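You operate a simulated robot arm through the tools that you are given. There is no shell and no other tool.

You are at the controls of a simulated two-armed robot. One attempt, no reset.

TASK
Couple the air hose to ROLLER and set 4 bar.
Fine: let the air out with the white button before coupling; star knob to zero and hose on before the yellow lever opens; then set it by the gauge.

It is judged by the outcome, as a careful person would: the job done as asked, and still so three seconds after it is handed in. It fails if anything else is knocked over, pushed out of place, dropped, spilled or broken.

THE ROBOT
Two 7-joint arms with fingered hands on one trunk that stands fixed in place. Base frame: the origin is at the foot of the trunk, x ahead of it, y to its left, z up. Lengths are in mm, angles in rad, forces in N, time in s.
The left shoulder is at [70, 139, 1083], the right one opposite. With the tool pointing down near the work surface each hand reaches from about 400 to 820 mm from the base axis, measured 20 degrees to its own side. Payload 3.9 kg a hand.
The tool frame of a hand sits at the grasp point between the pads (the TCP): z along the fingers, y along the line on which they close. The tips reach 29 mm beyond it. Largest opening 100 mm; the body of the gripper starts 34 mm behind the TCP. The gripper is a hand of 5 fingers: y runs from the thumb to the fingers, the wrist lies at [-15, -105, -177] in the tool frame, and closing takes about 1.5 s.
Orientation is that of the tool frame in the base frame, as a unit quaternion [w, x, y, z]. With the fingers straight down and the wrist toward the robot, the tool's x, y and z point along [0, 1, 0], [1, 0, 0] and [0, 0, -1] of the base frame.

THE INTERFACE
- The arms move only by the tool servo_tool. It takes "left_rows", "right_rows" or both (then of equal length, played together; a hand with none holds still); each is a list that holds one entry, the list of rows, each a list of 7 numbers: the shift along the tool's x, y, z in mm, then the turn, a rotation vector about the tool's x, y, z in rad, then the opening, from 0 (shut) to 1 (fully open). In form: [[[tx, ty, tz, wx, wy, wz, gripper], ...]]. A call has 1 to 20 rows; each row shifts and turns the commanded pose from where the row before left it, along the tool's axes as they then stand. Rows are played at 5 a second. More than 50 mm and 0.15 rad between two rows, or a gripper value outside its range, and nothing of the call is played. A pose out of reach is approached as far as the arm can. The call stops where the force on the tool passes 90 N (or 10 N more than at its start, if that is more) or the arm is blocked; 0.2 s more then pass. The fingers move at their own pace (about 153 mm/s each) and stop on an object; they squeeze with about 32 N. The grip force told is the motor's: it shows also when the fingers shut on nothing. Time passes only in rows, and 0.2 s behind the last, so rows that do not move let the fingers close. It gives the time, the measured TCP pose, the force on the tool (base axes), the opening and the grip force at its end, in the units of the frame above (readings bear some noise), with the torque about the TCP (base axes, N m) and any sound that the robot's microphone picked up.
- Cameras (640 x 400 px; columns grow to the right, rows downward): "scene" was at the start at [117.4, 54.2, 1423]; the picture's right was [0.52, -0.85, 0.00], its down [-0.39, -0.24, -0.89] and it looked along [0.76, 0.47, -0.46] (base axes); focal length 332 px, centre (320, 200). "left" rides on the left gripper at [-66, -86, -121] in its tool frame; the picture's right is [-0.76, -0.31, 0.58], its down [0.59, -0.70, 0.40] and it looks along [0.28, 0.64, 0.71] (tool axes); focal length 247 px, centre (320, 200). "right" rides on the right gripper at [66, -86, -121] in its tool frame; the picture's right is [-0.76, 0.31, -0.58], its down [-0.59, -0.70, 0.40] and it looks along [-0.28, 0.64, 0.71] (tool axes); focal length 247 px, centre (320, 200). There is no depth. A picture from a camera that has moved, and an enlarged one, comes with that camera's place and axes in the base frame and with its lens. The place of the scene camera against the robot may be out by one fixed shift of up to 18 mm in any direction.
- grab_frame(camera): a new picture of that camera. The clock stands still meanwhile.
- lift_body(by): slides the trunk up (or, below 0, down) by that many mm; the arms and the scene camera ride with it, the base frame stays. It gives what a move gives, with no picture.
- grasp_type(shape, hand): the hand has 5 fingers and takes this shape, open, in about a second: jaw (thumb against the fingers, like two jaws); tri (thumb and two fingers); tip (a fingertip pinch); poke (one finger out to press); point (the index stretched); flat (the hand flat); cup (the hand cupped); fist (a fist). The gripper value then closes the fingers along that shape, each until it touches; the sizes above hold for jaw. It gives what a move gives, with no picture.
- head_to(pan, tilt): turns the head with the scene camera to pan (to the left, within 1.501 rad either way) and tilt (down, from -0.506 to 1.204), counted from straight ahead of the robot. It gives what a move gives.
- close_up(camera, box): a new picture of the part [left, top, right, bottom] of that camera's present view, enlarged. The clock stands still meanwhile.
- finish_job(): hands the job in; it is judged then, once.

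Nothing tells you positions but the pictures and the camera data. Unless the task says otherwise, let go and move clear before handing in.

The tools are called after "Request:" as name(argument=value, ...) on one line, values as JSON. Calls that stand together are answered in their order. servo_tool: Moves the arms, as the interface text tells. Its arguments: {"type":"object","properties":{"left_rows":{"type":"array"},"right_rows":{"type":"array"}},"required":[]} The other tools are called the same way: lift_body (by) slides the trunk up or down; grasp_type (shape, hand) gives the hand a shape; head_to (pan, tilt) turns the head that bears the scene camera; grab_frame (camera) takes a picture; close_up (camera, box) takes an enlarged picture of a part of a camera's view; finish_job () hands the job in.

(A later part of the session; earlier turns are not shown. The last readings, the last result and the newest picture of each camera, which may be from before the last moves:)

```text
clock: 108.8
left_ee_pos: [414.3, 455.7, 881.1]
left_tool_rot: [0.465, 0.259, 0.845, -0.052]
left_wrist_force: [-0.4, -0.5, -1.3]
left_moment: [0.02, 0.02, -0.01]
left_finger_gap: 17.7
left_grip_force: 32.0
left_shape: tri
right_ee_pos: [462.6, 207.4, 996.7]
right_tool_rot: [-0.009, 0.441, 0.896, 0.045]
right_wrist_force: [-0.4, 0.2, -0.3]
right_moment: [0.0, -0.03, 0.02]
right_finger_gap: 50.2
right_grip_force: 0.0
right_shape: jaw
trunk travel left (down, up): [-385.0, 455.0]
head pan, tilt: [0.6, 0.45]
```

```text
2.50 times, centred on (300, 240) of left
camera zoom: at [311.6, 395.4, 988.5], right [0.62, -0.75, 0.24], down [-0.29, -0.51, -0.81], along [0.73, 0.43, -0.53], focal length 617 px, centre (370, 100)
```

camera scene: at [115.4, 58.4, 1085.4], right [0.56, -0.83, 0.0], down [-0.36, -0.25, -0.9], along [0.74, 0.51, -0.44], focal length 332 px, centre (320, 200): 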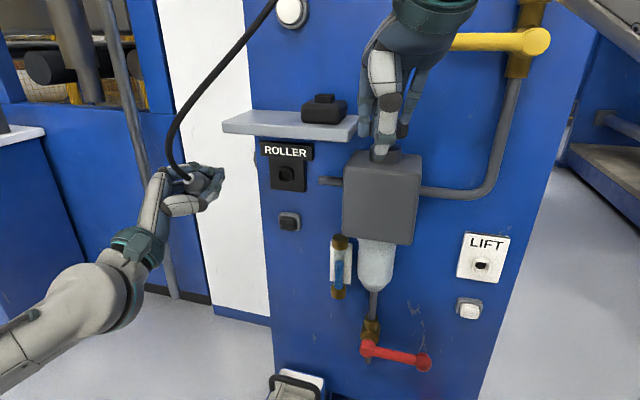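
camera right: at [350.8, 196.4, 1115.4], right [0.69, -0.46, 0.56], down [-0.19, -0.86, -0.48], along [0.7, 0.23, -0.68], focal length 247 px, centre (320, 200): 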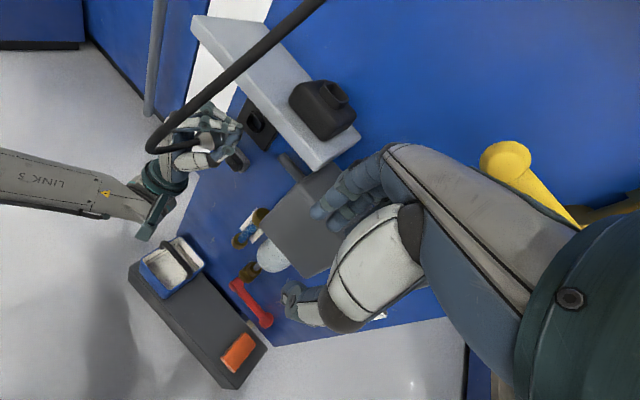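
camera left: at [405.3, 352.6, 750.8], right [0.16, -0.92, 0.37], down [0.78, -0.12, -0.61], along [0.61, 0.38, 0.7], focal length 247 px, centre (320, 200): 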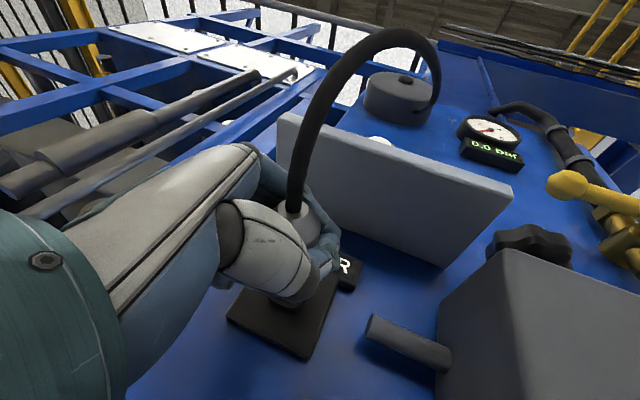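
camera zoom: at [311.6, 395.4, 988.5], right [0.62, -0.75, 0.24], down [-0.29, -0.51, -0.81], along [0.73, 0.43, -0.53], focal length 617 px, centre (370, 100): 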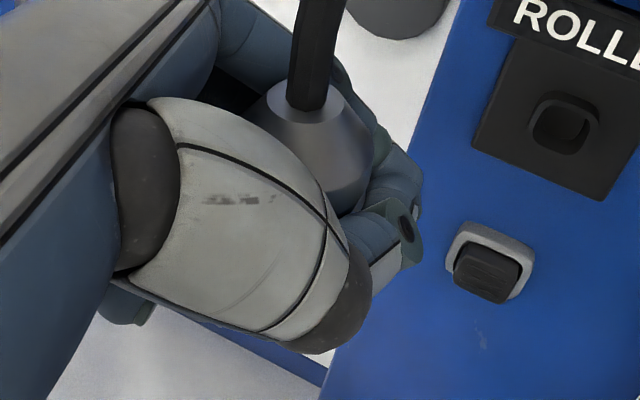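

Triangulating T (hose end) and the nose gives the plug axis in the hand as (0.72, -0.16, 0.68), tilted about 10° toward the thumb, with the nose still ahead of the metal and the fingertips radially outside the collar. So no re-docking is needed; I'll rotate the hand so the actual plug axis points along the panel normal.

Request:
servo_tool(left_rows=[[[0, 0, 0, -0.0734, -0.0918, 0.0811, 0], [0, 0, 0, -0.0734, -0.0918, 0.0811, 0], [0, 0, 0, -0.0734, -0.0918, 0.0811, 0], [0, 0, 0, -0.0734, -0.0918, 0.0811, 0], [0, 0, 0, -0.0734, -0.0918, 0.0811, 0], [0, 0, 0, -0.0734, -0.0918, 0.0811, 0], [0, 0, 0, -0.0734, -0.0918, 0.0811, 0], [0, 0, 0, -0.0734, -0.0918, 0.0811, 0], [0, 0, 0, -0.0734, -0.0918, 0.0811, 0], [0, 0, 0, -0.0355, -0.0444, 0.0392, 0], [0, 0, 0, -0.057, 0.0065, 0.0615, 0], [0, 0, 0, -0.057, 0.0065, 0.0615, 0], [0, 0, 0, 0, 0, 0, 0]]])

Request:
close_up(camera="scene", box=[140, 120, 280, 230])

Request:
close_up(camera="right", box=[80, 20, 260, 170])

```text
clock: 111.5
left_ee_pos: [414.4, 462.4, 881.7]
left_tool_rot: [0.786, 0.296, 0.417, 0.346]
left_wrist_force: [-0.5, -0.5, -0.8]
left_moment: [-0.02, -0.02, -0.01]
left_finger_gap: 17.3
left_grip_force: 32.5
left_shape: tri
left hand out of reach, approached as far as the arm can: row 9
right_ee_pos: [463.2, 207.5, 996.6]
right_tool_rot: [-0.009, 0.44, 0.897, 0.045]
right_wrist_force: [0.1, -0.1, 0.0]
right_moment: [-0.02, -0.01, -0.01]
right_finger_gap: 50.2
right_grip_force: 0.0
right_shape: jaw
trunk travel left (down, up): [-385.0, 455.0]
head pan, tilt: [0.6, 0.45]
```

```text
3.64 times, centred on (210, 175) of scene
camera zoom: at [115.4, 58.3, 1085.4], right [0.56, -0.83, 0.0], down [-0.36, -0.25, -0.9], along [0.74, 0.51, -0.44], focal length 1207 px, centre (720, 291)
```

zoom: 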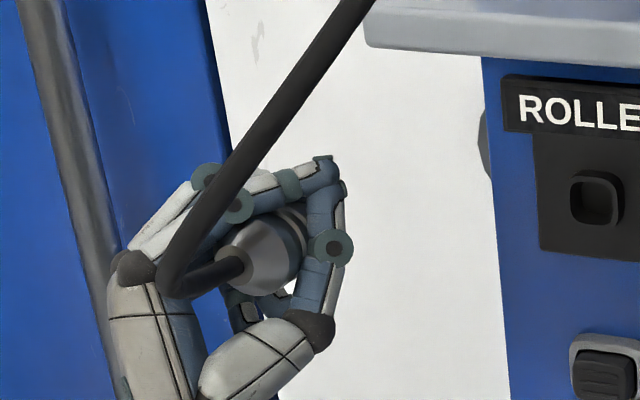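

```text
2.67 times, centred on (170, 95) of right
camera zoom: at [351.2, 197.0, 1114.7], right [0.69, -0.46, 0.55], down [-0.19, -0.86, -0.48], along [0.7, 0.23, -0.68], focal length 659 px, centre (720, 480)
```

zoom: 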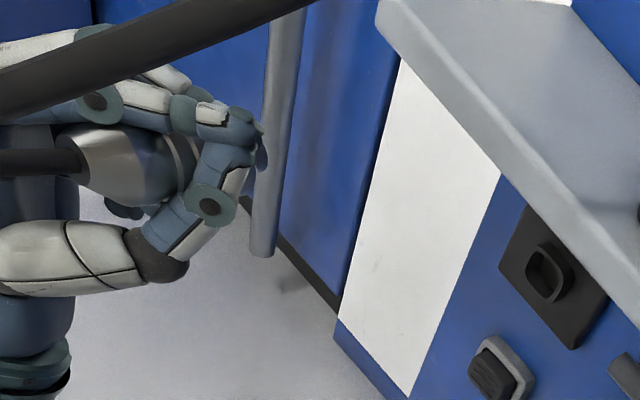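

The nose is still about 7° low because one row hit a reach limit. I'll move forward to where the arm has more room, then level it.

Request:
servo_tool(left_rows=[[[6.2, -20, 21.8, 0, 0, 0, 0], [6.2, -20, 21.8, 0, 0, 0, 0], [6.2, -20, 21.8, 0, 0, 0, 0], [6.0, -19.9, 21.7, 0, 0, 0, 0], [0, 0, 0, -0.071, -0.0769, 0.0543, 0], [0, 0, 0, 0, 0, 0, 0]]])

Request:
close_up(camera="scene", box=[240, 140, 320, 220])

Request:
close_up(camera="right", box=[170, 80, 270, 160])

Request:
close_up(camera="left", box=[220, 160, 380, 320])

```text
clock: 113.0
left_ee_pos: [523.6, 420.0, 849.4]
left_tool_rot: [0.8, 0.293, 0.367, 0.373]
left_wrist_force: [-0.1, -0.1, -0.8]
left_moment: [0.01, -0.01, -0.01]
left_finger_gap: 17.4
left_grip_force: 32.2
left_shape: tri
right_ee_pos: [463.9, 208.6, 995.5]
right_tool_rot: [-0.01, 0.441, 0.897, 0.044]
right_wrist_force: [-0.5, 0.2, 0.4]
right_moment: [-0.02, 0.02, 0.04]
right_finger_gap: 50.3
right_grip_force: 0.1
right_shape: jaw
trunk travel left (down, up): [-385.0, 455.0]
head pan, tilt: [0.6, 0.45]
```

```text
5.00 times, centred on (280, 180) of scene
camera zoom: at [115.4, 58.8, 1085.4], right [0.57, -0.82, 0.0], down [-0.36, -0.25, -0.9], along [0.74, 0.51, -0.44], focal length 1660 px, centre (520, 300)
```

zoom: 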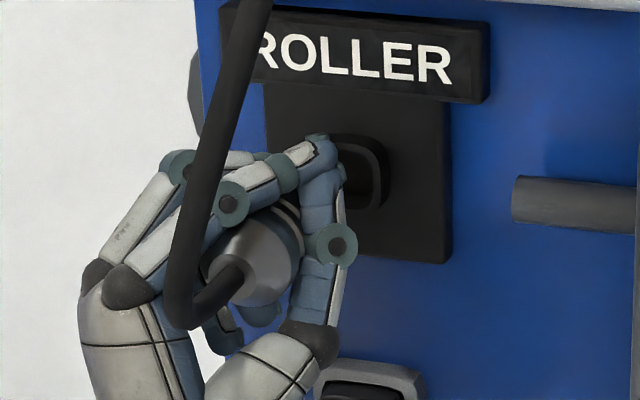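

```text
5.00 times, centred on (220, 120) of right
camera zoom: at [351.3, 197.5, 1114.6], right [0.69, -0.46, 0.56], down [-0.19, -0.86, -0.48], along [0.7, 0.23, -0.68], focal length 1235 px, centre (820, 600)
```

zoom: 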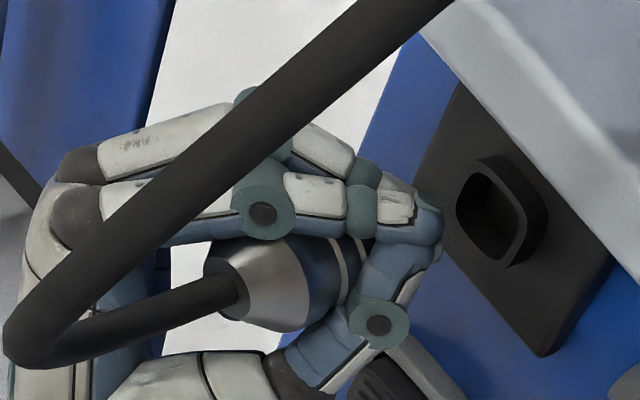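

```text
2.50 times, centred on (300, 240) of left
camera zoom: at [430.5, 343.6, 742.8], right [0.24, -0.9, 0.38], down [0.86, 0.01, -0.52], along [0.46, 0.44, 0.77], focal length 617 px, centre (370, 100)
```

zoom: 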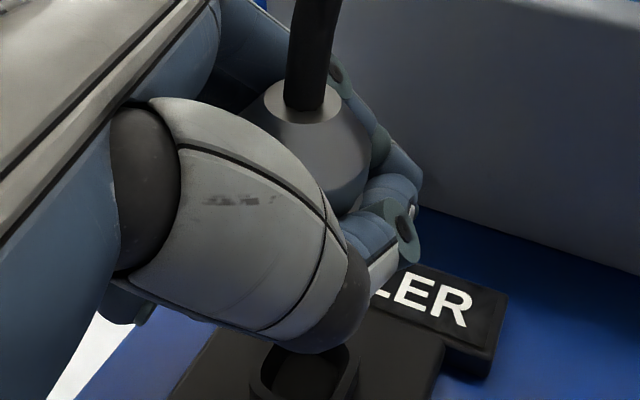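

The plug axis is level now and the collar shows in both hand cameras. I'll take one more left view to pin the collar relative to the coupler.

Request:
close_up(camera="left", box=[220, 180, 380, 400])

Request:
close_up(camera="right", box=[190, 95, 250, 145])

Request:
close_up(camera="scene", box=[255, 155, 305, 205])

```text
1.82 times, centred on (300, 290) of left
camera zoom: at [430.5, 343.6, 742.8], right [0.24, -0.9, 0.38], down [0.86, 0.01, -0.52], along [0.46, 0.44, 0.77], focal length 449 px, centre (356, 36)
```

zoom: 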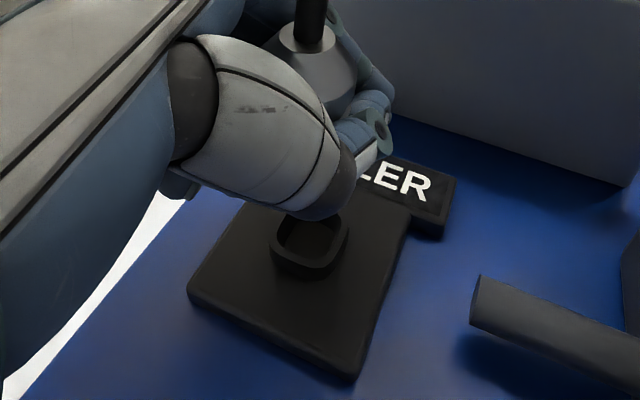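

```text
8.00 times, centred on (220, 120) of right
camera zoom: at [351.3, 197.5, 1114.6], right [0.69, -0.46, 0.56], down [-0.19, -0.86, -0.48], along [0.7, 0.23, -0.68], focal length 1976 px, centre (1120, 840)
```

zoom: 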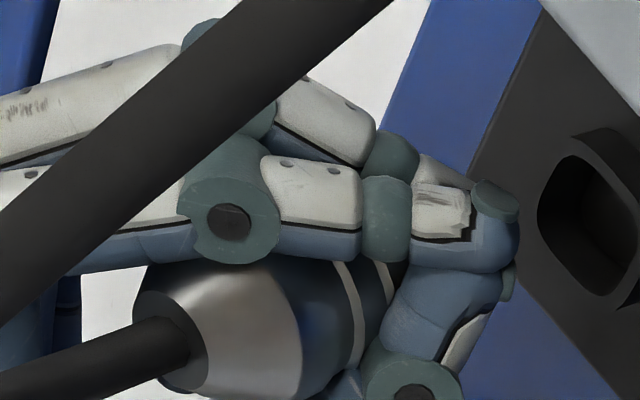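

```text
8.00 times, centred on (280, 180) of scene
camera zoom: at [115.4, 58.8, 1085.4], right [0.57, -0.82, 0.0], down [-0.36, -0.25, -0.9], along [0.74, 0.51, -0.44], focal length 2656 px, centre (640, 360)
```

zoom: 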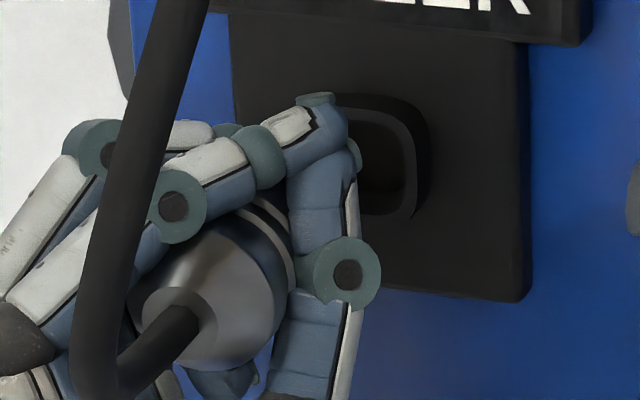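

Combining the views, the socket centre is about 4.5 mm right and 2 mm below the plug axis, with about 35 mm to go. I'll correct that, trim the yaw, advance 25 mm and check again.

Request:
servo_tool(left_rows=[[[-2.0, -4.4, 0.95, 0.0085, -0.0171, -0.0129, 0], [8.8, -2.1, 8.6, 0, 0, 0, 0], [8.8, -2.1, 8.6, 0, 0, 0, 0], [0, 0, 0, 0, 0, 0, 0]]])

Request:
close_up(camera="scene", box=[260, 150, 310, 200])

Request:
close_up(camera="right", box=[190, 85, 260, 145])

Request:
close_up(camera="left", box=[220, 180, 380, 400])

```text
clock: 114.0
left_ee_pos: [548.0, 423.4, 849.2]
left_tool_rot: [0.805, 0.297, 0.364, 0.363]
left_wrist_force: [-0.2, -0.1, -1.0]
left_moment: [-0.01, -0.02, 0.04]
left_finger_gap: 17.4
left_grip_force: 32.1
left_shape: tri
right_ee_pos: [463.5, 208.2, 996.4]
right_tool_rot: [-0.008, 0.441, 0.896, 0.045]
right_wrist_force: [-0.5, 0.2, -0.3]
right_moment: [-0.01, 0.0, 0.0]
right_finger_gap: 50.3
right_grip_force: 0.0
right_shape: jaw
trunk travel left (down, up): [-385.0, 455.0]
head pan, tilt: [0.6, 0.45]
```

```text
8.00 times, centred on (285, 175) of scene
camera zoom: at [115.4, 58.3, 1085.4], right [0.56, -0.83, 0.0], down [-0.36, -0.25, -0.9], along [0.74, 0.51, -0.44], focal length 2656 px, centre (600, 400)
```

zoom: 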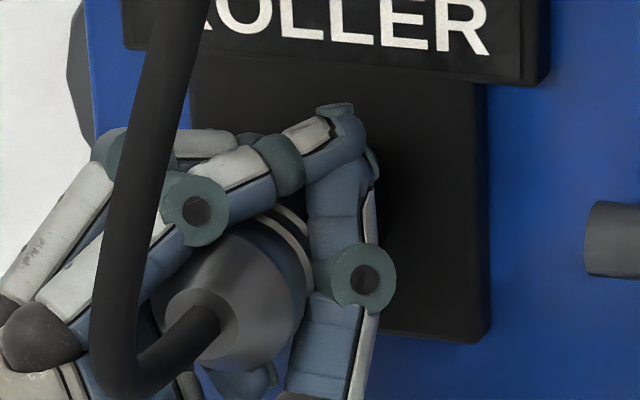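

```text
6.67 times, centred on (225, 115) of right
camera zoom: at [351.4, 197.0, 1114.7], right [0.69, -0.46, 0.55], down [-0.19, -0.86, -0.48], along [0.7, 0.23, -0.68], focal length 1646 px, centre (953, 767)
```

zoom: 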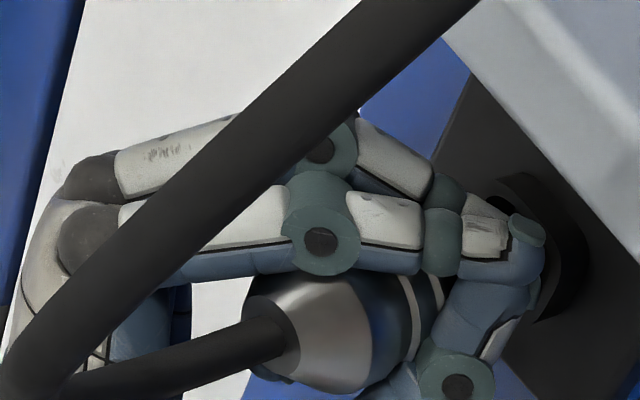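

```text
1.82 times, centred on (300, 290) of left
camera zoom: at [452.9, 349.1, 742.0], right [0.22, -0.9, 0.38], down [0.86, -0.01, -0.52], along [0.47, 0.43, 0.77], focal length 449 px, centre (356, 36)
```

zoom: 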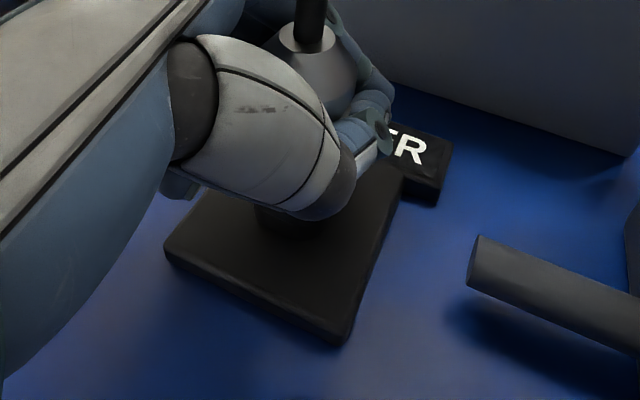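

Lateral alignment now agrees within 1 mm in all views, and the socket sits about 2 mm lower than the plug, with about 10 mm to go. I'll lower 2 mm and creep forward.

Request:
servo_tool(left_rows=[[[0.74, -1.49, -1.12, 0, 0, 0, 0], [2.1, -0.5, 2.07, 0, 0, 0, 0], [2.1, -0.5, 2.07, 0, 0, 0, 0], [0, 0, 0, 0, 0, 0, 0]]])

Request:
servo_tool(left_rows=[[[1.4, -0.34, 1.38, 0, 0, 0, 0], [1.4, -0.34, 1.38, 0, 0, 0, 0], [0, 0, 0, 0, 0, 0, 0]]])

```text
clock: 115.0
left_ee_pos: [554.6, 426.8, 848.6]
left_tool_rot: [0.805, 0.297, 0.363, 0.362]
left_wrist_force: [-0.4, -0.8, -0.2]
left_moment: [0.0, 0.01, -0.02]
left_finger_gap: 17.2
left_grip_force: 32.4
left_shape: tri
right_ee_pos: [463.2, 208.5, 996.3]
right_tool_rot: [-0.009, 0.441, 0.896, 0.045]
right_wrist_force: [0.2, 0.9, -0.1]
right_moment: [0.01, -0.02, -0.03]
right_finger_gap: 50.3
right_grip_force: 0.3
right_shape: jaw
trunk travel left (down, up): [-385.0, 455.0]
head pan, tilt: [0.6, 0.45]
```

```text
clock: 115.8
left_ee_pos: [557.0, 427.1, 847.2]
left_tool_rot: [0.806, 0.298, 0.363, 0.361]
left_wrist_force: [0.2, -1.1, -0.5]
left_moment: [-0.04, -0.01, -0.03]
left_finger_gap: 17.3
left_grip_force: 32.2
left_shape: tri
right_ee_pos: [463.0, 208.5, 996.2]
right_tool_rot: [-0.009, 0.441, 0.896, 0.045]
right_wrist_force: [0.1, 0.6, -0.2]
right_moment: [0.02, -0.03, -0.01]
right_finger_gap: 50.5
right_grip_force: 0.0
right_shape: jaw
trunk travel left (down, up): [-385.0, 455.0]
head pan, tilt: [0.6, 0.45]
```

No contact yet after 10 mm. I'll keep advancing in 2 mm steps.

Request:
servo_tool(left_rows=[[[1.4, -0.34, 1.38, 0, 0, 0, 0], [1.4, -0.34, 1.38, 0, 0, 0, 0], [0, 0, 0, 0, 0, 0, 0]]])

Request:
servo_tool(left_rows=[[[1.4, -0.34, 1.38, 0, 0, 0, 0], [1.4, -0.34, 1.38, 0, 0, 0, 0], [0, 0, 0, 0, 0, 0, 0]]])

Request:
close_up(camera="scene", box=[260, 150, 310, 200])

Request:
close_up(camera="right", box=[190, 85, 260, 145])

```text
clock: 116.5
left_ee_pos: [560.0, 427.8, 848.0]
left_tool_rot: [0.806, 0.297, 0.363, 0.361]
left_wrist_force: [-1.3, 0.8, -1.1]
left_moment: [-0.05, 0.01, 0.0]
left_finger_gap: 17.4
left_grip_force: 32.2
left_shape: tri
right_ee_pos: [462.5, 208.0, 996.5]
right_tool_rot: [-0.009, 0.441, 0.896, 0.044]
right_wrist_force: [0.0, -0.2, 0.4]
right_moment: [0.02, 0.01, -0.01]
right_finger_gap: 50.1
right_grip_force: 0.1
right_shape: jaw
trunk travel left (down, up): [-385.0, 455.0]
head pan, tilt: [0.6, 0.45]
```

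```text
clock: 117.3
left_ee_pos: [562.9, 429.6, 849.7]
left_tool_rot: [0.806, 0.296, 0.362, 0.363]
left_wrist_force: [-23.9, -5.7, -4.7]
left_moment: [-0.06, 0.09, 0.14]
left_finger_gap: 17.3
left_grip_force: 32.0
left_shape: tri
right_ee_pos: [459.3, 207.5, 998.3]
right_tool_rot: [-0.007, 0.44, 0.897, 0.046]
right_wrist_force: [1.1, 0.0, 0.0]
right_moment: [0.0, 0.0, 0.01]
right_finger_gap: 50.4
right_grip_force: 0.1
right_shape: jaw
trunk travel left (down, up): [-385.0, 455.0]
head pan, tilt: [0.6, 0.45]
```

```text
8.00 times, centred on (285, 175) of scene
camera zoom: at [112.3, 58.0, 1085.8], right [0.57, -0.82, 0.0], down [-0.36, -0.25, -0.9], along [0.74, 0.51, -0.43], focal length 2656 px, centre (600, 400)
```

zoom: 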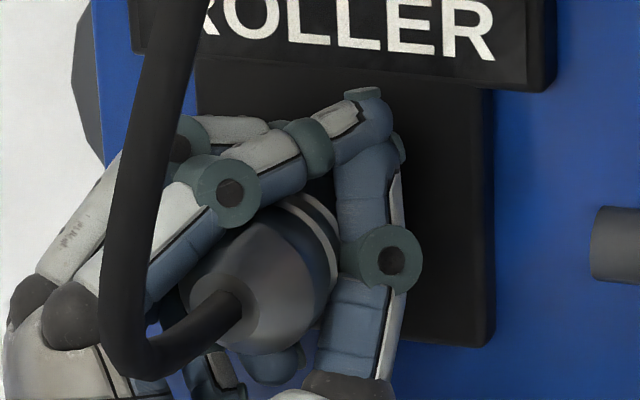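

```text
6.67 times, centred on (225, 115) of right
camera zoom: at [348.0, 196.7, 1115.9], right [0.69, -0.46, 0.56], down [-0.18, -0.86, -0.48], along [0.7, 0.23, -0.68], focal length 1646 px, centre (953, 767)
```

zoom: 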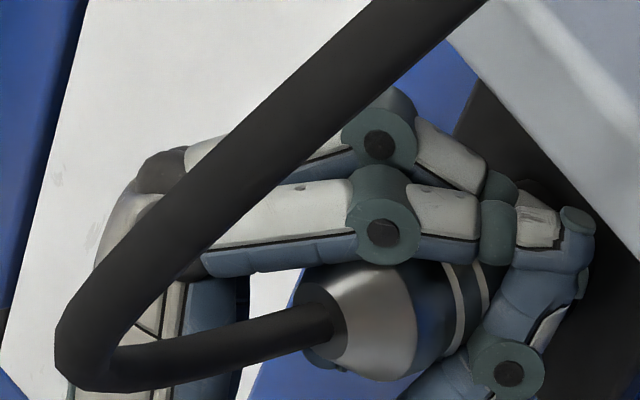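

Contact again at about 24 N, deeper than before. I'll look closely to see what is touching.

Request:
close_up(camera="right", box=[225, 90, 265, 125])

Request:
close_up(camera="scene", box=[275, 150, 305, 180])

Request:
close_up(camera="left", box=[260, 200, 380, 320])

```text
11.43 times, centred on (245, 108) of right
camera zoom: at [348.0, 196.7, 1115.9], right [0.69, -0.46, 0.56], down [-0.18, -0.86, -0.48], along [0.7, 0.23, -0.68], focal length 2823 px, centre (1177, 1257)
```

zoom: 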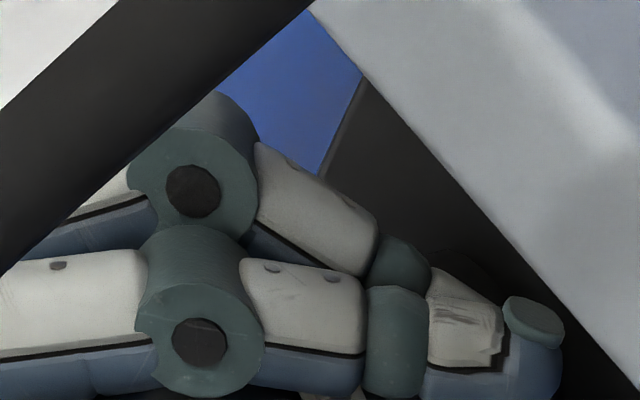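

```text
13.33 times, centred on (290, 165) of scene
camera zoom: at [112.3, 58.0, 1085.8], right [0.57, -0.82, 0.0], down [-0.36, -0.25, -0.9], along [0.74, 0.51, -0.43], focal length 4426 px, centre (720, 667)
```

zoom: 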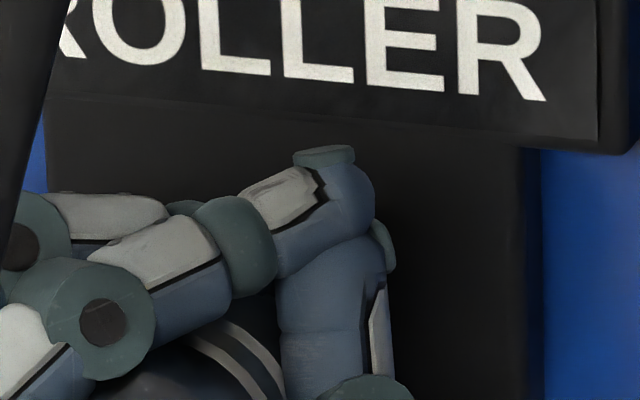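

```text
3.33 times, centred on (320, 260) of left
camera zoom: at [467.6, 354.4, 741.1], right [0.21, -0.9, 0.38], down [0.86, -0.01, -0.51], along [0.47, 0.43, 0.77], focal length 823 px, centre (320, 0)
```

zoom: 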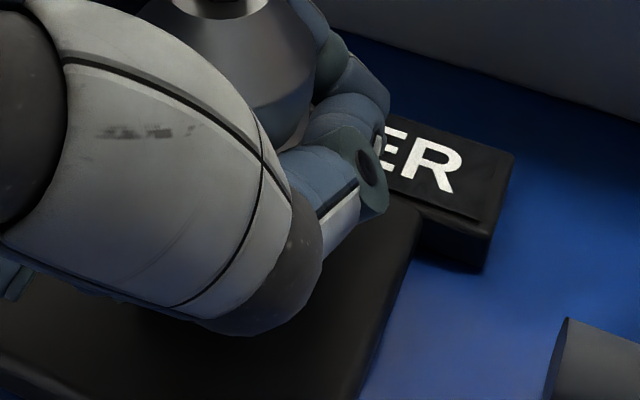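

The force points down and left, which fits the plug's top-right edge on the collar rim. I'll back off 5 mm, move 2.5 mm down and 1.5 mm left, and creep in again.

Request:
servo_tool(left_rows=[[[-3.5, 0.85, -3.45, 0, 0, 0, 0], [1.84, -0.89, -2.09, 0, 0, 0, 0], [1.4, -0.34, 1.38, 0, 0, 0, 0], [1.4, -0.34, 1.38, 0, 0, 0, 0], [0, 0, 0, 0, 0, 0, 0]]])

Request:
servo_tool(left_rows=[[[1.4, -0.34, 1.38, 0, 0, 0, 0], [0, 0, 0, 0, 0, 0, 0]]])

```text
clock: 118.5
left_ee_pos: [561.3, 429.0, 845.4]
left_tool_rot: [0.807, 0.297, 0.361, 0.362]
left_wrist_force: [-13.2, -4.2, 10.5]
left_moment: [0.07, 0.16, 0.07]
left_finger_gap: 16.6
left_grip_force: 31.5
left_shape: tri
right_ee_pos: [460.3, 206.1, 998.2]
right_tool_rot: [-0.008, 0.44, 0.897, 0.047]
right_wrist_force: [-0.5, -0.4, -0.1]
right_moment: [0.01, 0.04, -0.04]
right_finger_gap: 50.1
right_grip_force: 0.1
right_shape: jaw
trunk travel left (down, up): [-385.0, 455.0]
head pan, tilt: [0.6, 0.45]
```

```text
clock: 119.2
left_ee_pos: [562.0, 430.1, 847.9]
left_tool_rot: [0.806, 0.298, 0.361, 0.362]
left_wrist_force: [-24.9, -12.0, 5.0]
left_moment: [-0.01, 0.13, 0.18]
left_finger_gap: 16.9
left_grip_force: 31.5
left_shape: tri
right_ee_pos: [459.3, 206.7, 998.2]
right_tool_rot: [-0.006, 0.44, 0.897, 0.046]
right_wrist_force: [0.4, -0.6, 0.6]
right_moment: [-0.01, -0.01, 0.02]
right_finger_gap: 50.2
right_grip_force: 0.0
right_shape: jaw
trunk travel left (down, up): [-385.0, 455.0]
head pan, tilt: [0.6, 0.45]
```

The vertical force flipped from down to up over only 2.5 mm, which suggests the nose is actually captured in the hole. I'll check whether the coupler has slid in my hand.

Request:
close_up(camera="left", box=[220, 160, 380, 320])

Request:
close_up(camera="scene", box=[260, 150, 310, 200])

Request:
close_up(camera="right", box=[190, 85, 260, 145])

```text
2.50 times, centred on (300, 240) of left
camera zoom: at [468.0, 355.2, 739.9], right [0.21, -0.9, 0.37], down [0.86, -0.01, -0.51], along [0.47, 0.43, 0.77], focal length 617 px, centre (370, 100)
```

zoom: 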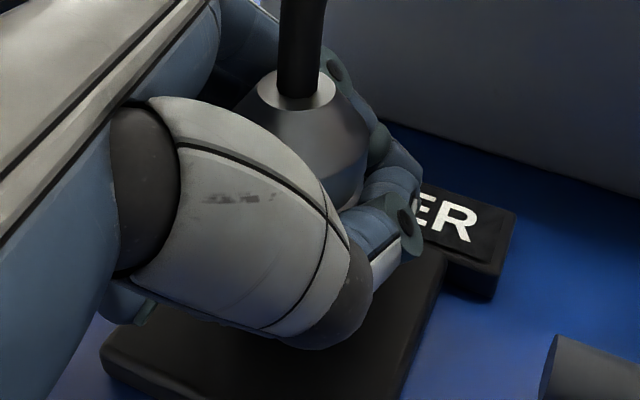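

```text
8.00 times, centred on (285, 175) of scene
camera zoom: at [111.1, 56.1, 1086.0], right [0.57, -0.83, 0.0], down [-0.36, -0.24, -0.9], along [0.74, 0.51, -0.43], focal length 2656 px, centre (600, 400)
```

zoom: 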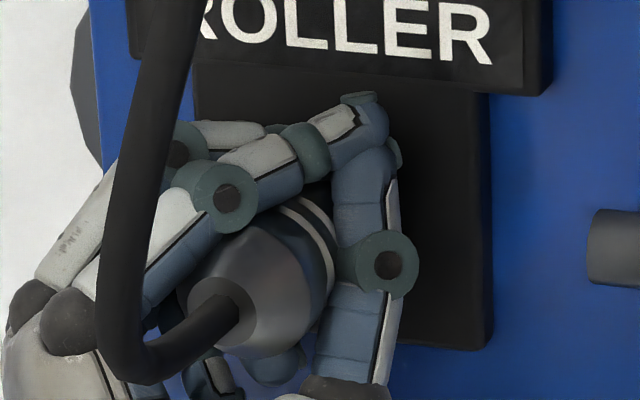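

```text
6.67 times, centred on (225, 115) of right
camera zoom: at [346.8, 194.8, 1116.6], right [0.69, -0.46, 0.56], down [-0.18, -0.86, -0.48], along [0.7, 0.23, -0.68], focal length 1646 px, centre (953, 767)
```

zoom: 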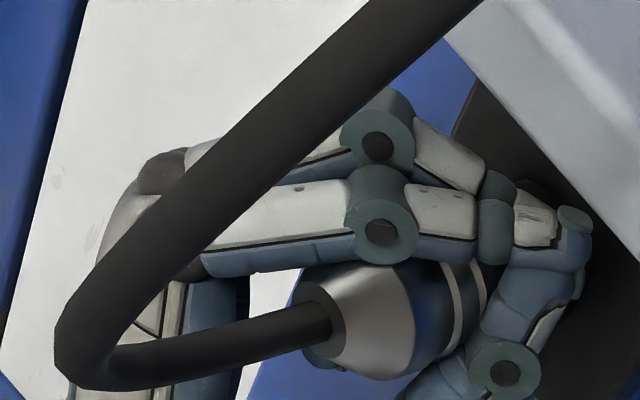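

The coupler has slid back another 4–5 mm against the collar rim, so pushing from this grip won't work. I'll return it to the dock and take a better grip, higher and squarer. First I'll back away and rotate it nose-down.

Request:
servo_tool(left_rows=[[[-21, 5.2, -20.8, 0, 0, 0, 0], [-21, 5.2, -20.8, 0, 0, 0, 0], [-6.2, 27.5, -21.4, 0, 0, 0, 0], [-6.2, 27.5, -21.4, 0, 0, 0, 0], [-6.2, 27.5, -21.4, 0, 0, 0, 0], [0, 0, 0, 0.084, 0.0932, -0.0684, 0], [0, 0, 0, 0.084, 0.0932, -0.0684, 0], [0, 0, 0, 0.084, 0.0932, -0.0684, 0], [0, 0, 0, 0.084, 0.0932, -0.0684, 0], [0, 0, 0, 0.084, 0.0932, -0.0684, 0], [0, 0, 0, 0.084, 0.0932, -0.0684, 0], [0, 0, 0, 0.084, 0.0932, -0.0684, 0], [0, 0, 0, 0.084, 0.0932, -0.0684, 0], [0, 0, 0, 0.084, 0.0932, -0.0684, 0], [0, 0, 0, 0.084, 0.0932, -0.0684, 0], [0, 0, 0, 0.084, 0.0932, -0.0684, 0], [0, 0, 0, 0, 0, 0, 0]]])

Request:
close_up(camera="scene", box=[140, 130, 260, 230])

Request:
close_up(camera="right", box=[90, 30, 190, 130])

```text
clock: 122.8
left_ee_pos: [446.2, 465.2, 861.5]
left_tool_rot: [0.402, 0.252, 0.88, -0.035]
left_wrist_force: [-0.1, -0.5, -0.4]
left_moment: [-0.05, 0.02, -0.01]
left_finger_gap: 14.6
left_grip_force: 32.0
left_shape: tri
left hand out of reach, approached as far as the arm can: row 5, 13, 14
right_ee_pos: [462.8, 207.8, 997.1]
right_tool_rot: [-0.009, 0.441, 0.896, 0.045]
right_wrist_force: [0.4, -0.3, 0.2]
right_moment: [0.0, 0.02, -0.02]
right_finger_gap: 49.9
right_grip_force: 0.2
right_shape: jaw
trunk travel left (down, up): [-385.0, 455.0]
head pan, tilt: [0.6, 0.45]
```

```text
4.00 times, centred on (200, 180) of scene
camera zoom: at [115.4, 58.3, 1085.4], right [0.56, -0.83, 0.0], down [-0.36, -0.25, -0.9], along [0.74, 0.51, -0.44], focal length 1328 px, centre (800, 280)
```

zoom: 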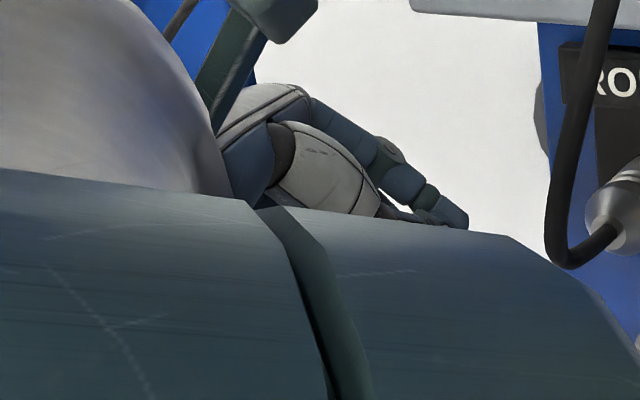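

```text
4.00 times, centred on (140, 80) of right
camera zoom: at [351.2, 197.0, 1114.7], right [0.69, -0.46, 0.55], down [-0.19, -0.86, -0.48], along [0.7, 0.23, -0.68], focal length 988 px, centre (1040, 680)
```

zoom: 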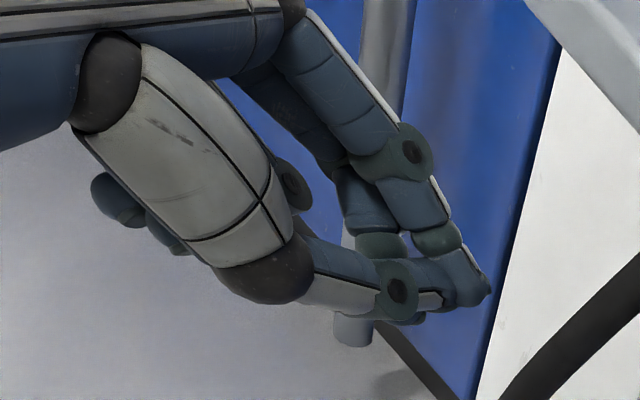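

The coupler stayed behind at the ROLLER socket when my hand withdrew. I'll look carefully at how it's sitting.

Request:
grab_frame(camera="scene")

Request:
close_up(camera="scene", box=[240, 130, 330, 220])

Request:
close_up(camera="right", box=[170, 70, 290, 170])

Request:
grab_frame(camera="left")

```text
taken
camera scene: at [115.4, 58.3, 1085.4], right [0.56, -0.83, 0.0], down [-0.36, -0.25, -0.9], along [0.74, 0.51, -0.44], focal length 332 px, centre (320, 200)
```

scene: 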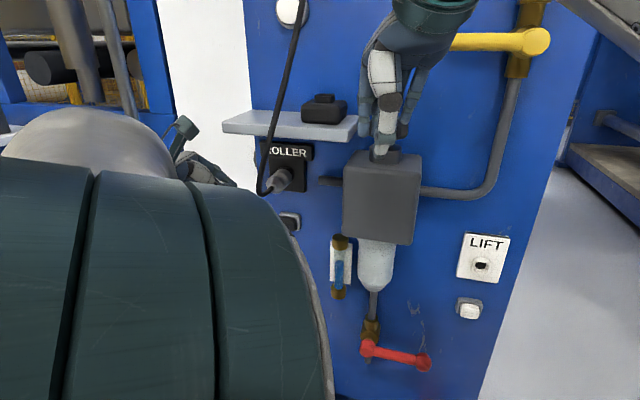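

```text
4.44 times, centred on (285, 175) of scene
camera zoom: at [115.4, 58.3, 1085.4], right [0.56, -0.83, 0.0], down [-0.36, -0.25, -0.9], along [0.74, 0.51, -0.44], focal length 1475 px, centre (476, 311)
```

zoom: 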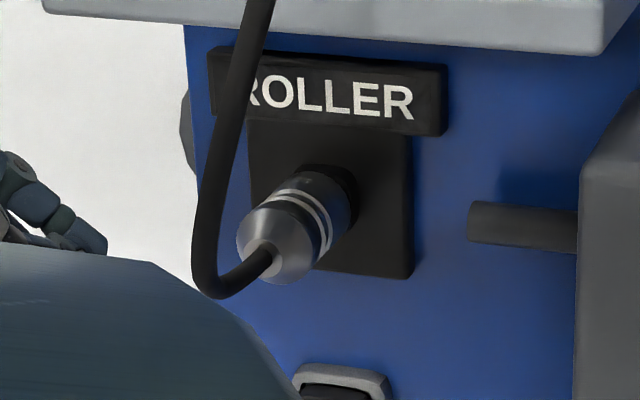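

```text
4.00 times, centred on (230, 120) of right
camera zoom: at [351.2, 197.0, 1114.7], right [0.69, -0.46, 0.55], down [-0.19, -0.86, -0.48], along [0.7, 0.23, -0.68], focal length 988 px, centre (680, 520)
```

zoom: 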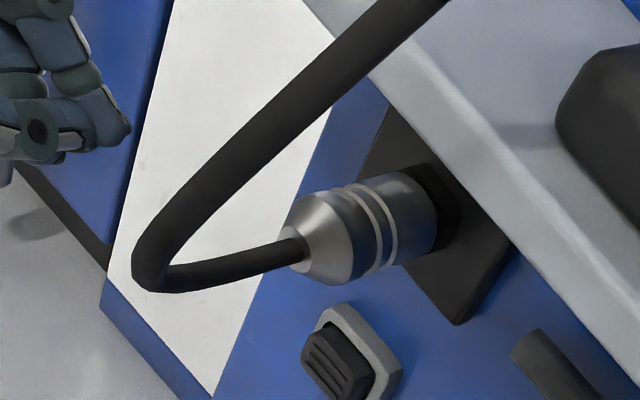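

```text
taken
camera left: at [359.8, 394.8, 977.9], right [0.67, -0.73, 0.12], down [-0.38, -0.47, -0.79], along [0.64, 0.49, -0.6], focal length 247 px, centre (320, 200)
```

left: 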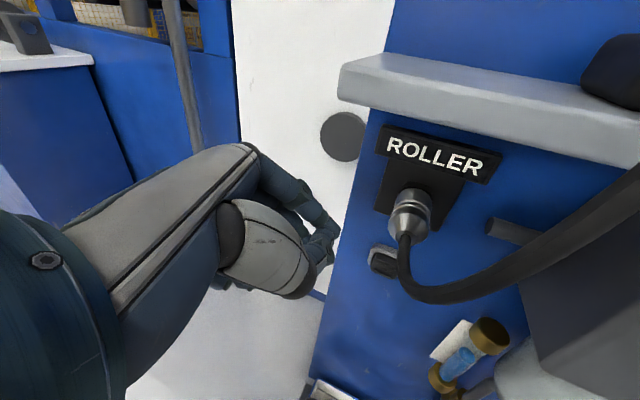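

The coupler is sitting straight in the ROLLER socket and stayed there on its own when I withdrew, so the plug had engaged. I'll zoom in to check that it's fully seated.

Request:
close_up(camera="right", box=[230, 95, 290, 145])

Request:
close_up(camera="left", box=[360, 110, 500, 290])

Request:
close_up(camera="scene", box=[265, 150, 315, 200])

```text
8.00 times, centred on (260, 120) of right
camera zoom: at [351.2, 197.0, 1114.7], right [0.69, -0.46, 0.55], down [-0.19, -0.86, -0.48], along [0.7, 0.23, -0.68], focal length 1976 px, centre (800, 840)
```

zoom: 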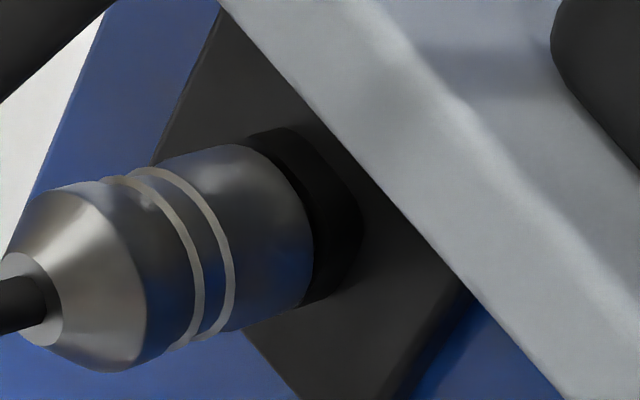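

```text
2.22 times, centred on (430, 200) of left
camera zoom: at [359.8, 394.8, 977.9], right [0.67, -0.73, 0.12], down [-0.38, -0.47, -0.79], along [0.64, 0.49, -0.6], focal length 549 px, centre (76, 200)
```

zoom: 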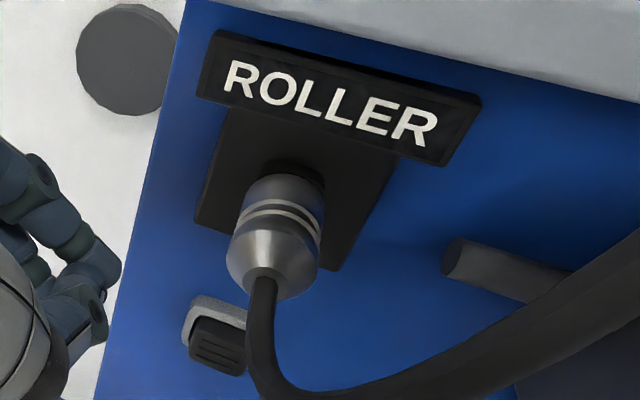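

```text
8.00 times, centred on (290, 175) of scene
camera zoom: at [115.4, 58.3, 1085.4], right [0.56, -0.83, 0.0], down [-0.36, -0.25, -0.9], along [0.74, 0.51, -0.44], focal length 2656 px, centre (560, 400)
```

zoom: 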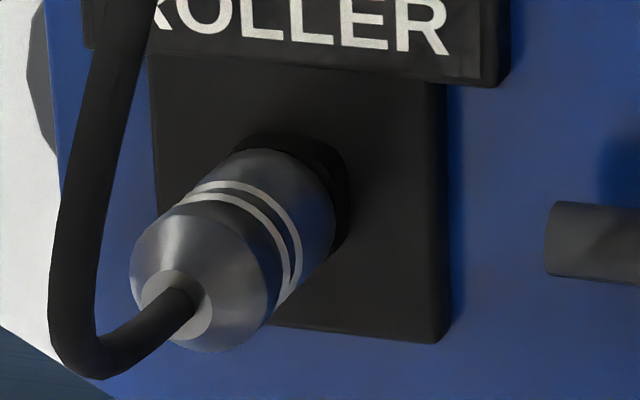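

The coupler is flush against the ROLLER collar, straight and holding, so the hose is coupled. Next is the yellow lever. I'll pull the left hand clear of the hose and shelf, then raise the trunk.

Request:
servo_tool(left_rows=[[[28.4, -2.3, -31, 0, 0, 0, 0.3], [28.4, -2.3, -31, 0, 0, 0, 0.5], [0, 0, 0, 0, 0, 0, 0.6]]])

Request:
grab_frame(camera="scene")

Request:
grab_frame(camera="left")

```text
clock: 123.5
left_ee_pos: [371.0, 498.0, 861.7]
left_tool_rot: [0.4, 0.256, 0.88, -0.03]
left_wrist_force: [0.5, 0.4, -0.7]
left_moment: [0.01, 0.02, -0.03]
left_finger_gap: 60.1
left_grip_force: 0.0
left_shape: tri
right_ee_pos: [462.0, 206.8, 995.6]
right_tool_rot: [-0.008, 0.441, 0.896, 0.045]
right_wrist_force: [-0.3, -0.4, -0.4]
right_moment: [-0.02, -0.01, 0.0]
right_finger_gap: 50.1
right_grip_force: 0.0
right_shape: jaw
trunk travel left (down, up): [-385.0, 455.0]
head pan, tilt: [0.6, 0.45]
```

```text
taken
camera scene: at [115.5, 58.1, 1085.4], right [0.56, -0.83, 0.0], down [-0.36, -0.25, -0.9], along [0.74, 0.51, -0.44], focal length 332 px, centre (320, 200)
```

scene: 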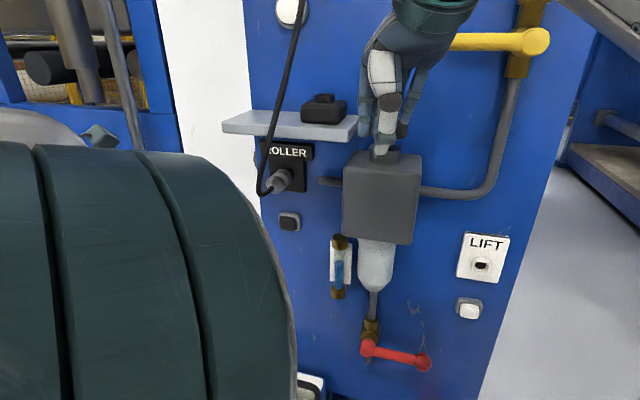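

```text
taken
camera left: at [284.5, 426.3, 978.4], right [0.67, -0.74, 0.11], down [-0.38, -0.46, -0.8], along [0.64, 0.49, -0.59], focal length 247 px, centre (320, 200)
```

left: 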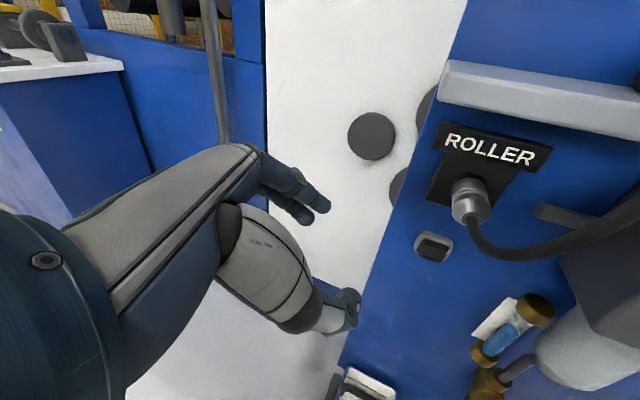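

Both hands are clear. I'll raise the trunk to lever height and look at the lever.

Request:
lift_body(by=200)

Request:
grab_frame(camera="scene")

Request:
grab_frame(camera="right")

```text
clock: 125.7
left_ee_pos: [372.3, 497.5, 1062.4]
left_tool_rot: [0.4, 0.255, 0.88, -0.031]
left_wrist_force: [-0.1, 0.2, -1.0]
left_moment: [0.0, -0.01, 0.01]
left_finger_gap: 59.9
left_grip_force: 0.0
left_shape: tri
right_ee_pos: [463.1, 206.4, 1197.1]
right_tool_rot: [-0.009, 0.441, 0.896, 0.045]
right_wrist_force: [0.2, -0.7, -0.1]
right_moment: [-0.01, 0.01, 0.03]
right_finger_gap: 50.4
right_grip_force: 0.1
right_shape: jaw
trunk travel left (down, up): [-585.0, 255.0]
head pan, tilt: [0.6, 0.45]
```

```text
taken
camera scene: at [115.5, 58.3, 1285.4], right [0.56, -0.83, 0.0], down [-0.36, -0.25, -0.9], along [0.74, 0.51, -0.44], focal length 332 px, centre (320, 200)
```

scene: 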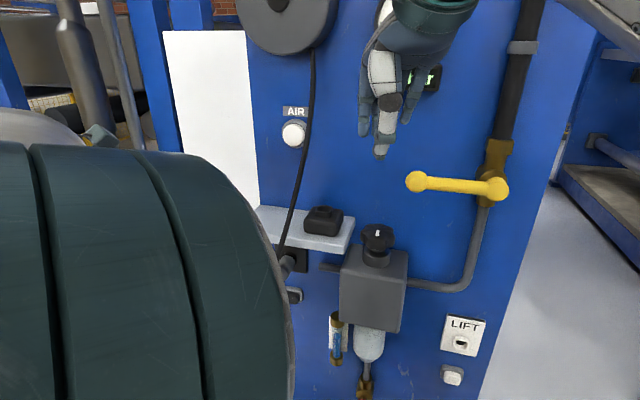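

```text
taken
camera right: at [351.4, 197.0, 1314.6], right [0.69, -0.46, 0.55], down [-0.19, -0.86, -0.48], along [0.7, 0.23, -0.68], focal length 247 px, centre (320, 200)
```

right: 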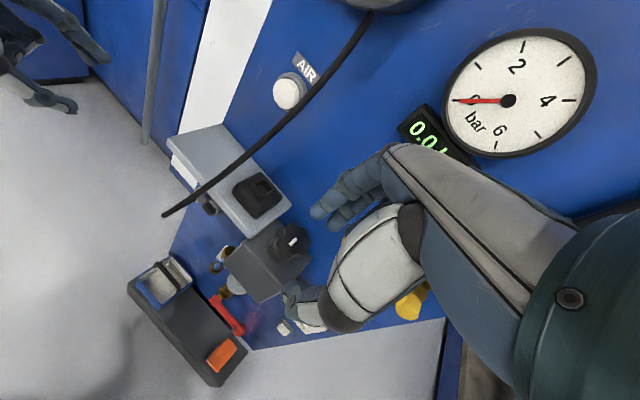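

The lever is in clear view and still horizontal, i.e. closed. I'll zoom in on the valve to see which way it turns, and check the knob mark.

Request:
close_up(camera="scene", box=[390, 120, 530, 230])

Request:
close_up(camera="scene", box=[330, 200, 430, 270])

Request:
close_up(camera="right", box=[220, 210, 320, 280])

```text
3.64 times, centred on (460, 175) of scene
camera zoom: at [115.5, 58.3, 1285.4], right [0.56, -0.83, 0.0], down [-0.36, -0.25, -0.9], along [0.74, 0.51, -0.44], focal length 1207 px, centre (-189, 291)
```

zoom: 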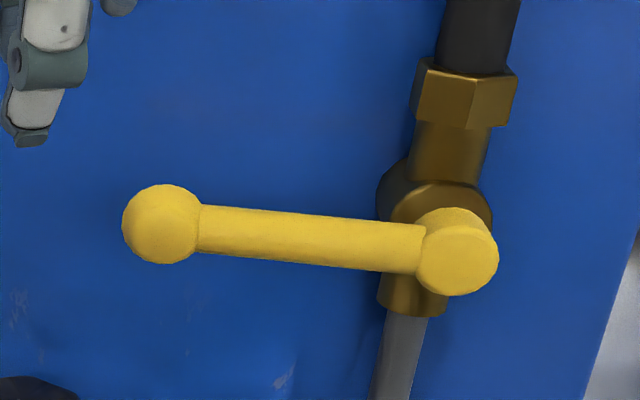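

```text
5.71 times, centred on (380, 235) of scene
camera zoom: at [115.5, 58.3, 1285.4], right [0.56, -0.83, 0.0], down [-0.36, -0.25, -0.9], along [0.74, 0.51, -0.44], focal length 1897 px, centre (-23, 0)
```

zoom: 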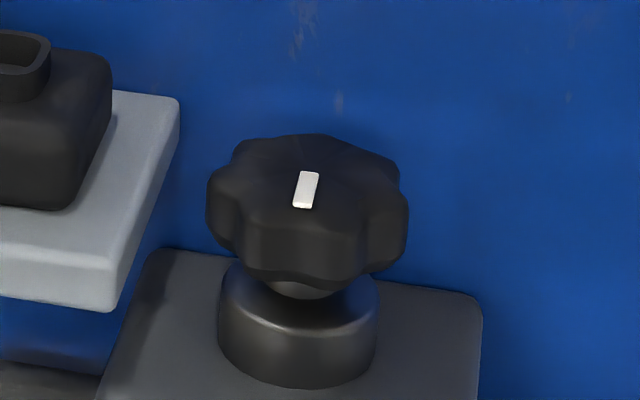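

```text
5.71 times, centred on (270, 245) of right
camera zoom: at [351.4, 197.0, 1314.6], right [0.69, -0.46, 0.55], down [-0.19, -0.86, -0.48], along [0.7, 0.23, -0.68], focal length 1411 px, centre (606, -57)
```

zoom: 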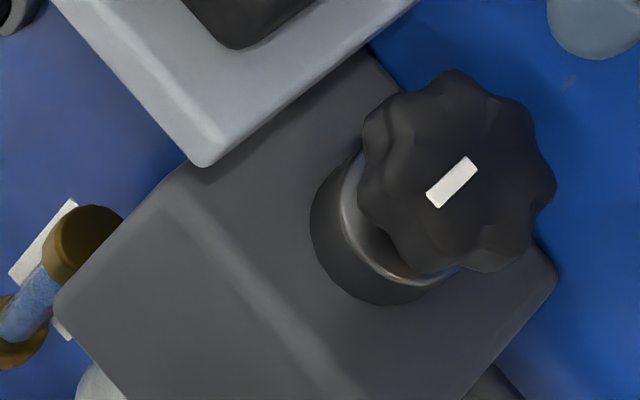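

The knob mark is still at zero and the lever is closed, with its ball at about [615, 198, 1073] and its pivot at about [653, 86, 1073]. I'll put the right hand in the poke shape and bring it to a standoff with the finger pointing forward and slightly down.

Request:
grasp_type(shape="poke", hand="right")

Request:
servo_tool(right_rows=[[[-33, 7, 12, 0, 0, 0, 0], [-33, 7, 12, 0, 0, 0, 0], [-33, 7, 12, 0, 0, 0, 0], [0, 0, 0, 0, 0, 0.102, 0], [0, 0, 0, 0, 0, 0.102, 0], [0, 0, 0, 0, 0, 0.102, 0], [0, 0, 0, -0.131, 0, 0, 0], [0, 0, 0, -0.131, 0, 0, 0], [0, 0, 0, -0.131, 0, 0, 0], [0, 0, 0, -0.131, 0, 0, 0], [0, 0, 0, -0.131, 0, 0, 0], [0, 0, 0, -0.131, 0, 0, 0], [0, 0, 0, -0.131, 0, 0, 0], [0, 0, 0, -0.131, 0, 0, 0], [0, 0, 0, 0, 0, 0, 0]]])

Request:
grab_frame(camera="scene")

Request:
grab_frame(camera="right")

```text
clock: 126.6
left_ee_pos: [370.2, 498.5, 1064.1]
left_tool_rot: [0.401, 0.255, 0.879, -0.031]
left_wrist_force: [0.8, 0.0, -0.5]
left_moment: [-0.03, 0.0, 0.0]
left_finger_gap: 59.9
left_grip_force: 0.0
left_shape: tri
right_ee_pos: [462.9, 207.3, 1196.2]
right_tool_rot: [-0.008, 0.44, 0.897, 0.046]
right_wrist_force: [-0.3, -0.1, 0.3]
right_moment: [-0.01, -0.01, 0.01]
right_finger_gap: 0.0
right_grip_force: 0.1
right_shape: poke
trunk travel left (down, up): [-585.0, 255.0]
head pan, tilt: [0.6, 0.45]
```

```text
clock: 129.8
left_ee_pos: [371.2, 498.4, 1062.4]
left_tool_rot: [0.401, 0.255, 0.88, -0.031]
left_wrist_force: [-0.3, -0.9, 0.5]
left_moment: [-0.03, 0.02, 0.01]
left_finger_gap: 59.8
left_grip_force: 0.0
left_shape: tri
right_ee_pos: [539.5, 148.3, 1155.4]
right_tool_rot: [0.274, 0.5, 0.69, 0.446]
right_wrist_force: [-0.4, 0.4, 0.4]
right_moment: [-0.01, 0.03, 0.03]
right_finger_gap: 0.2
right_grip_force: 0.1
right_shape: poke
trunk travel left (down, up): [-585.0, 255.0]
head pan, tilt: [0.6, 0.45]
```

```text
taken
camera scene: at [114.8, 58.3, 1285.5], right [0.56, -0.83, 0.0], down [-0.36, -0.25, -0.9], along [0.74, 0.51, -0.43], focal length 332 px, centre (320, 200)
```

scene: 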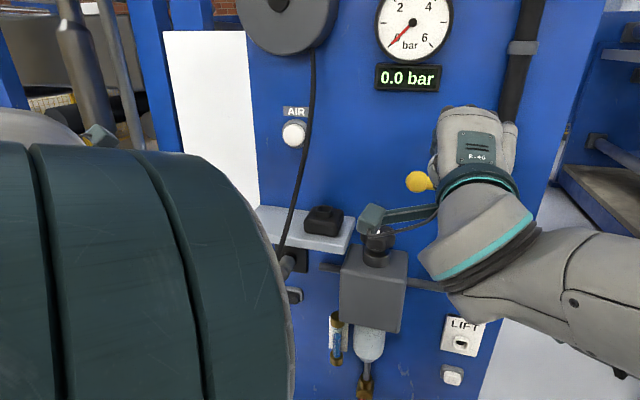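

```text
taken
camera right: at [377.0, 160.3, 1138.4], right [-0.08, -0.87, 0.48], down [0.22, -0.49, -0.85], along [0.97, 0.04, 0.23], focal length 247 px, centre (320, 200)
```

right: 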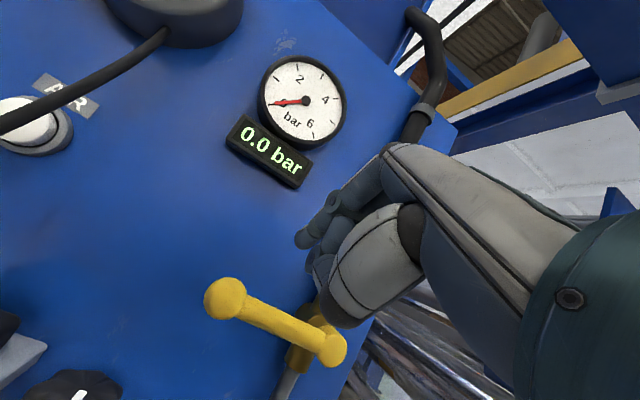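

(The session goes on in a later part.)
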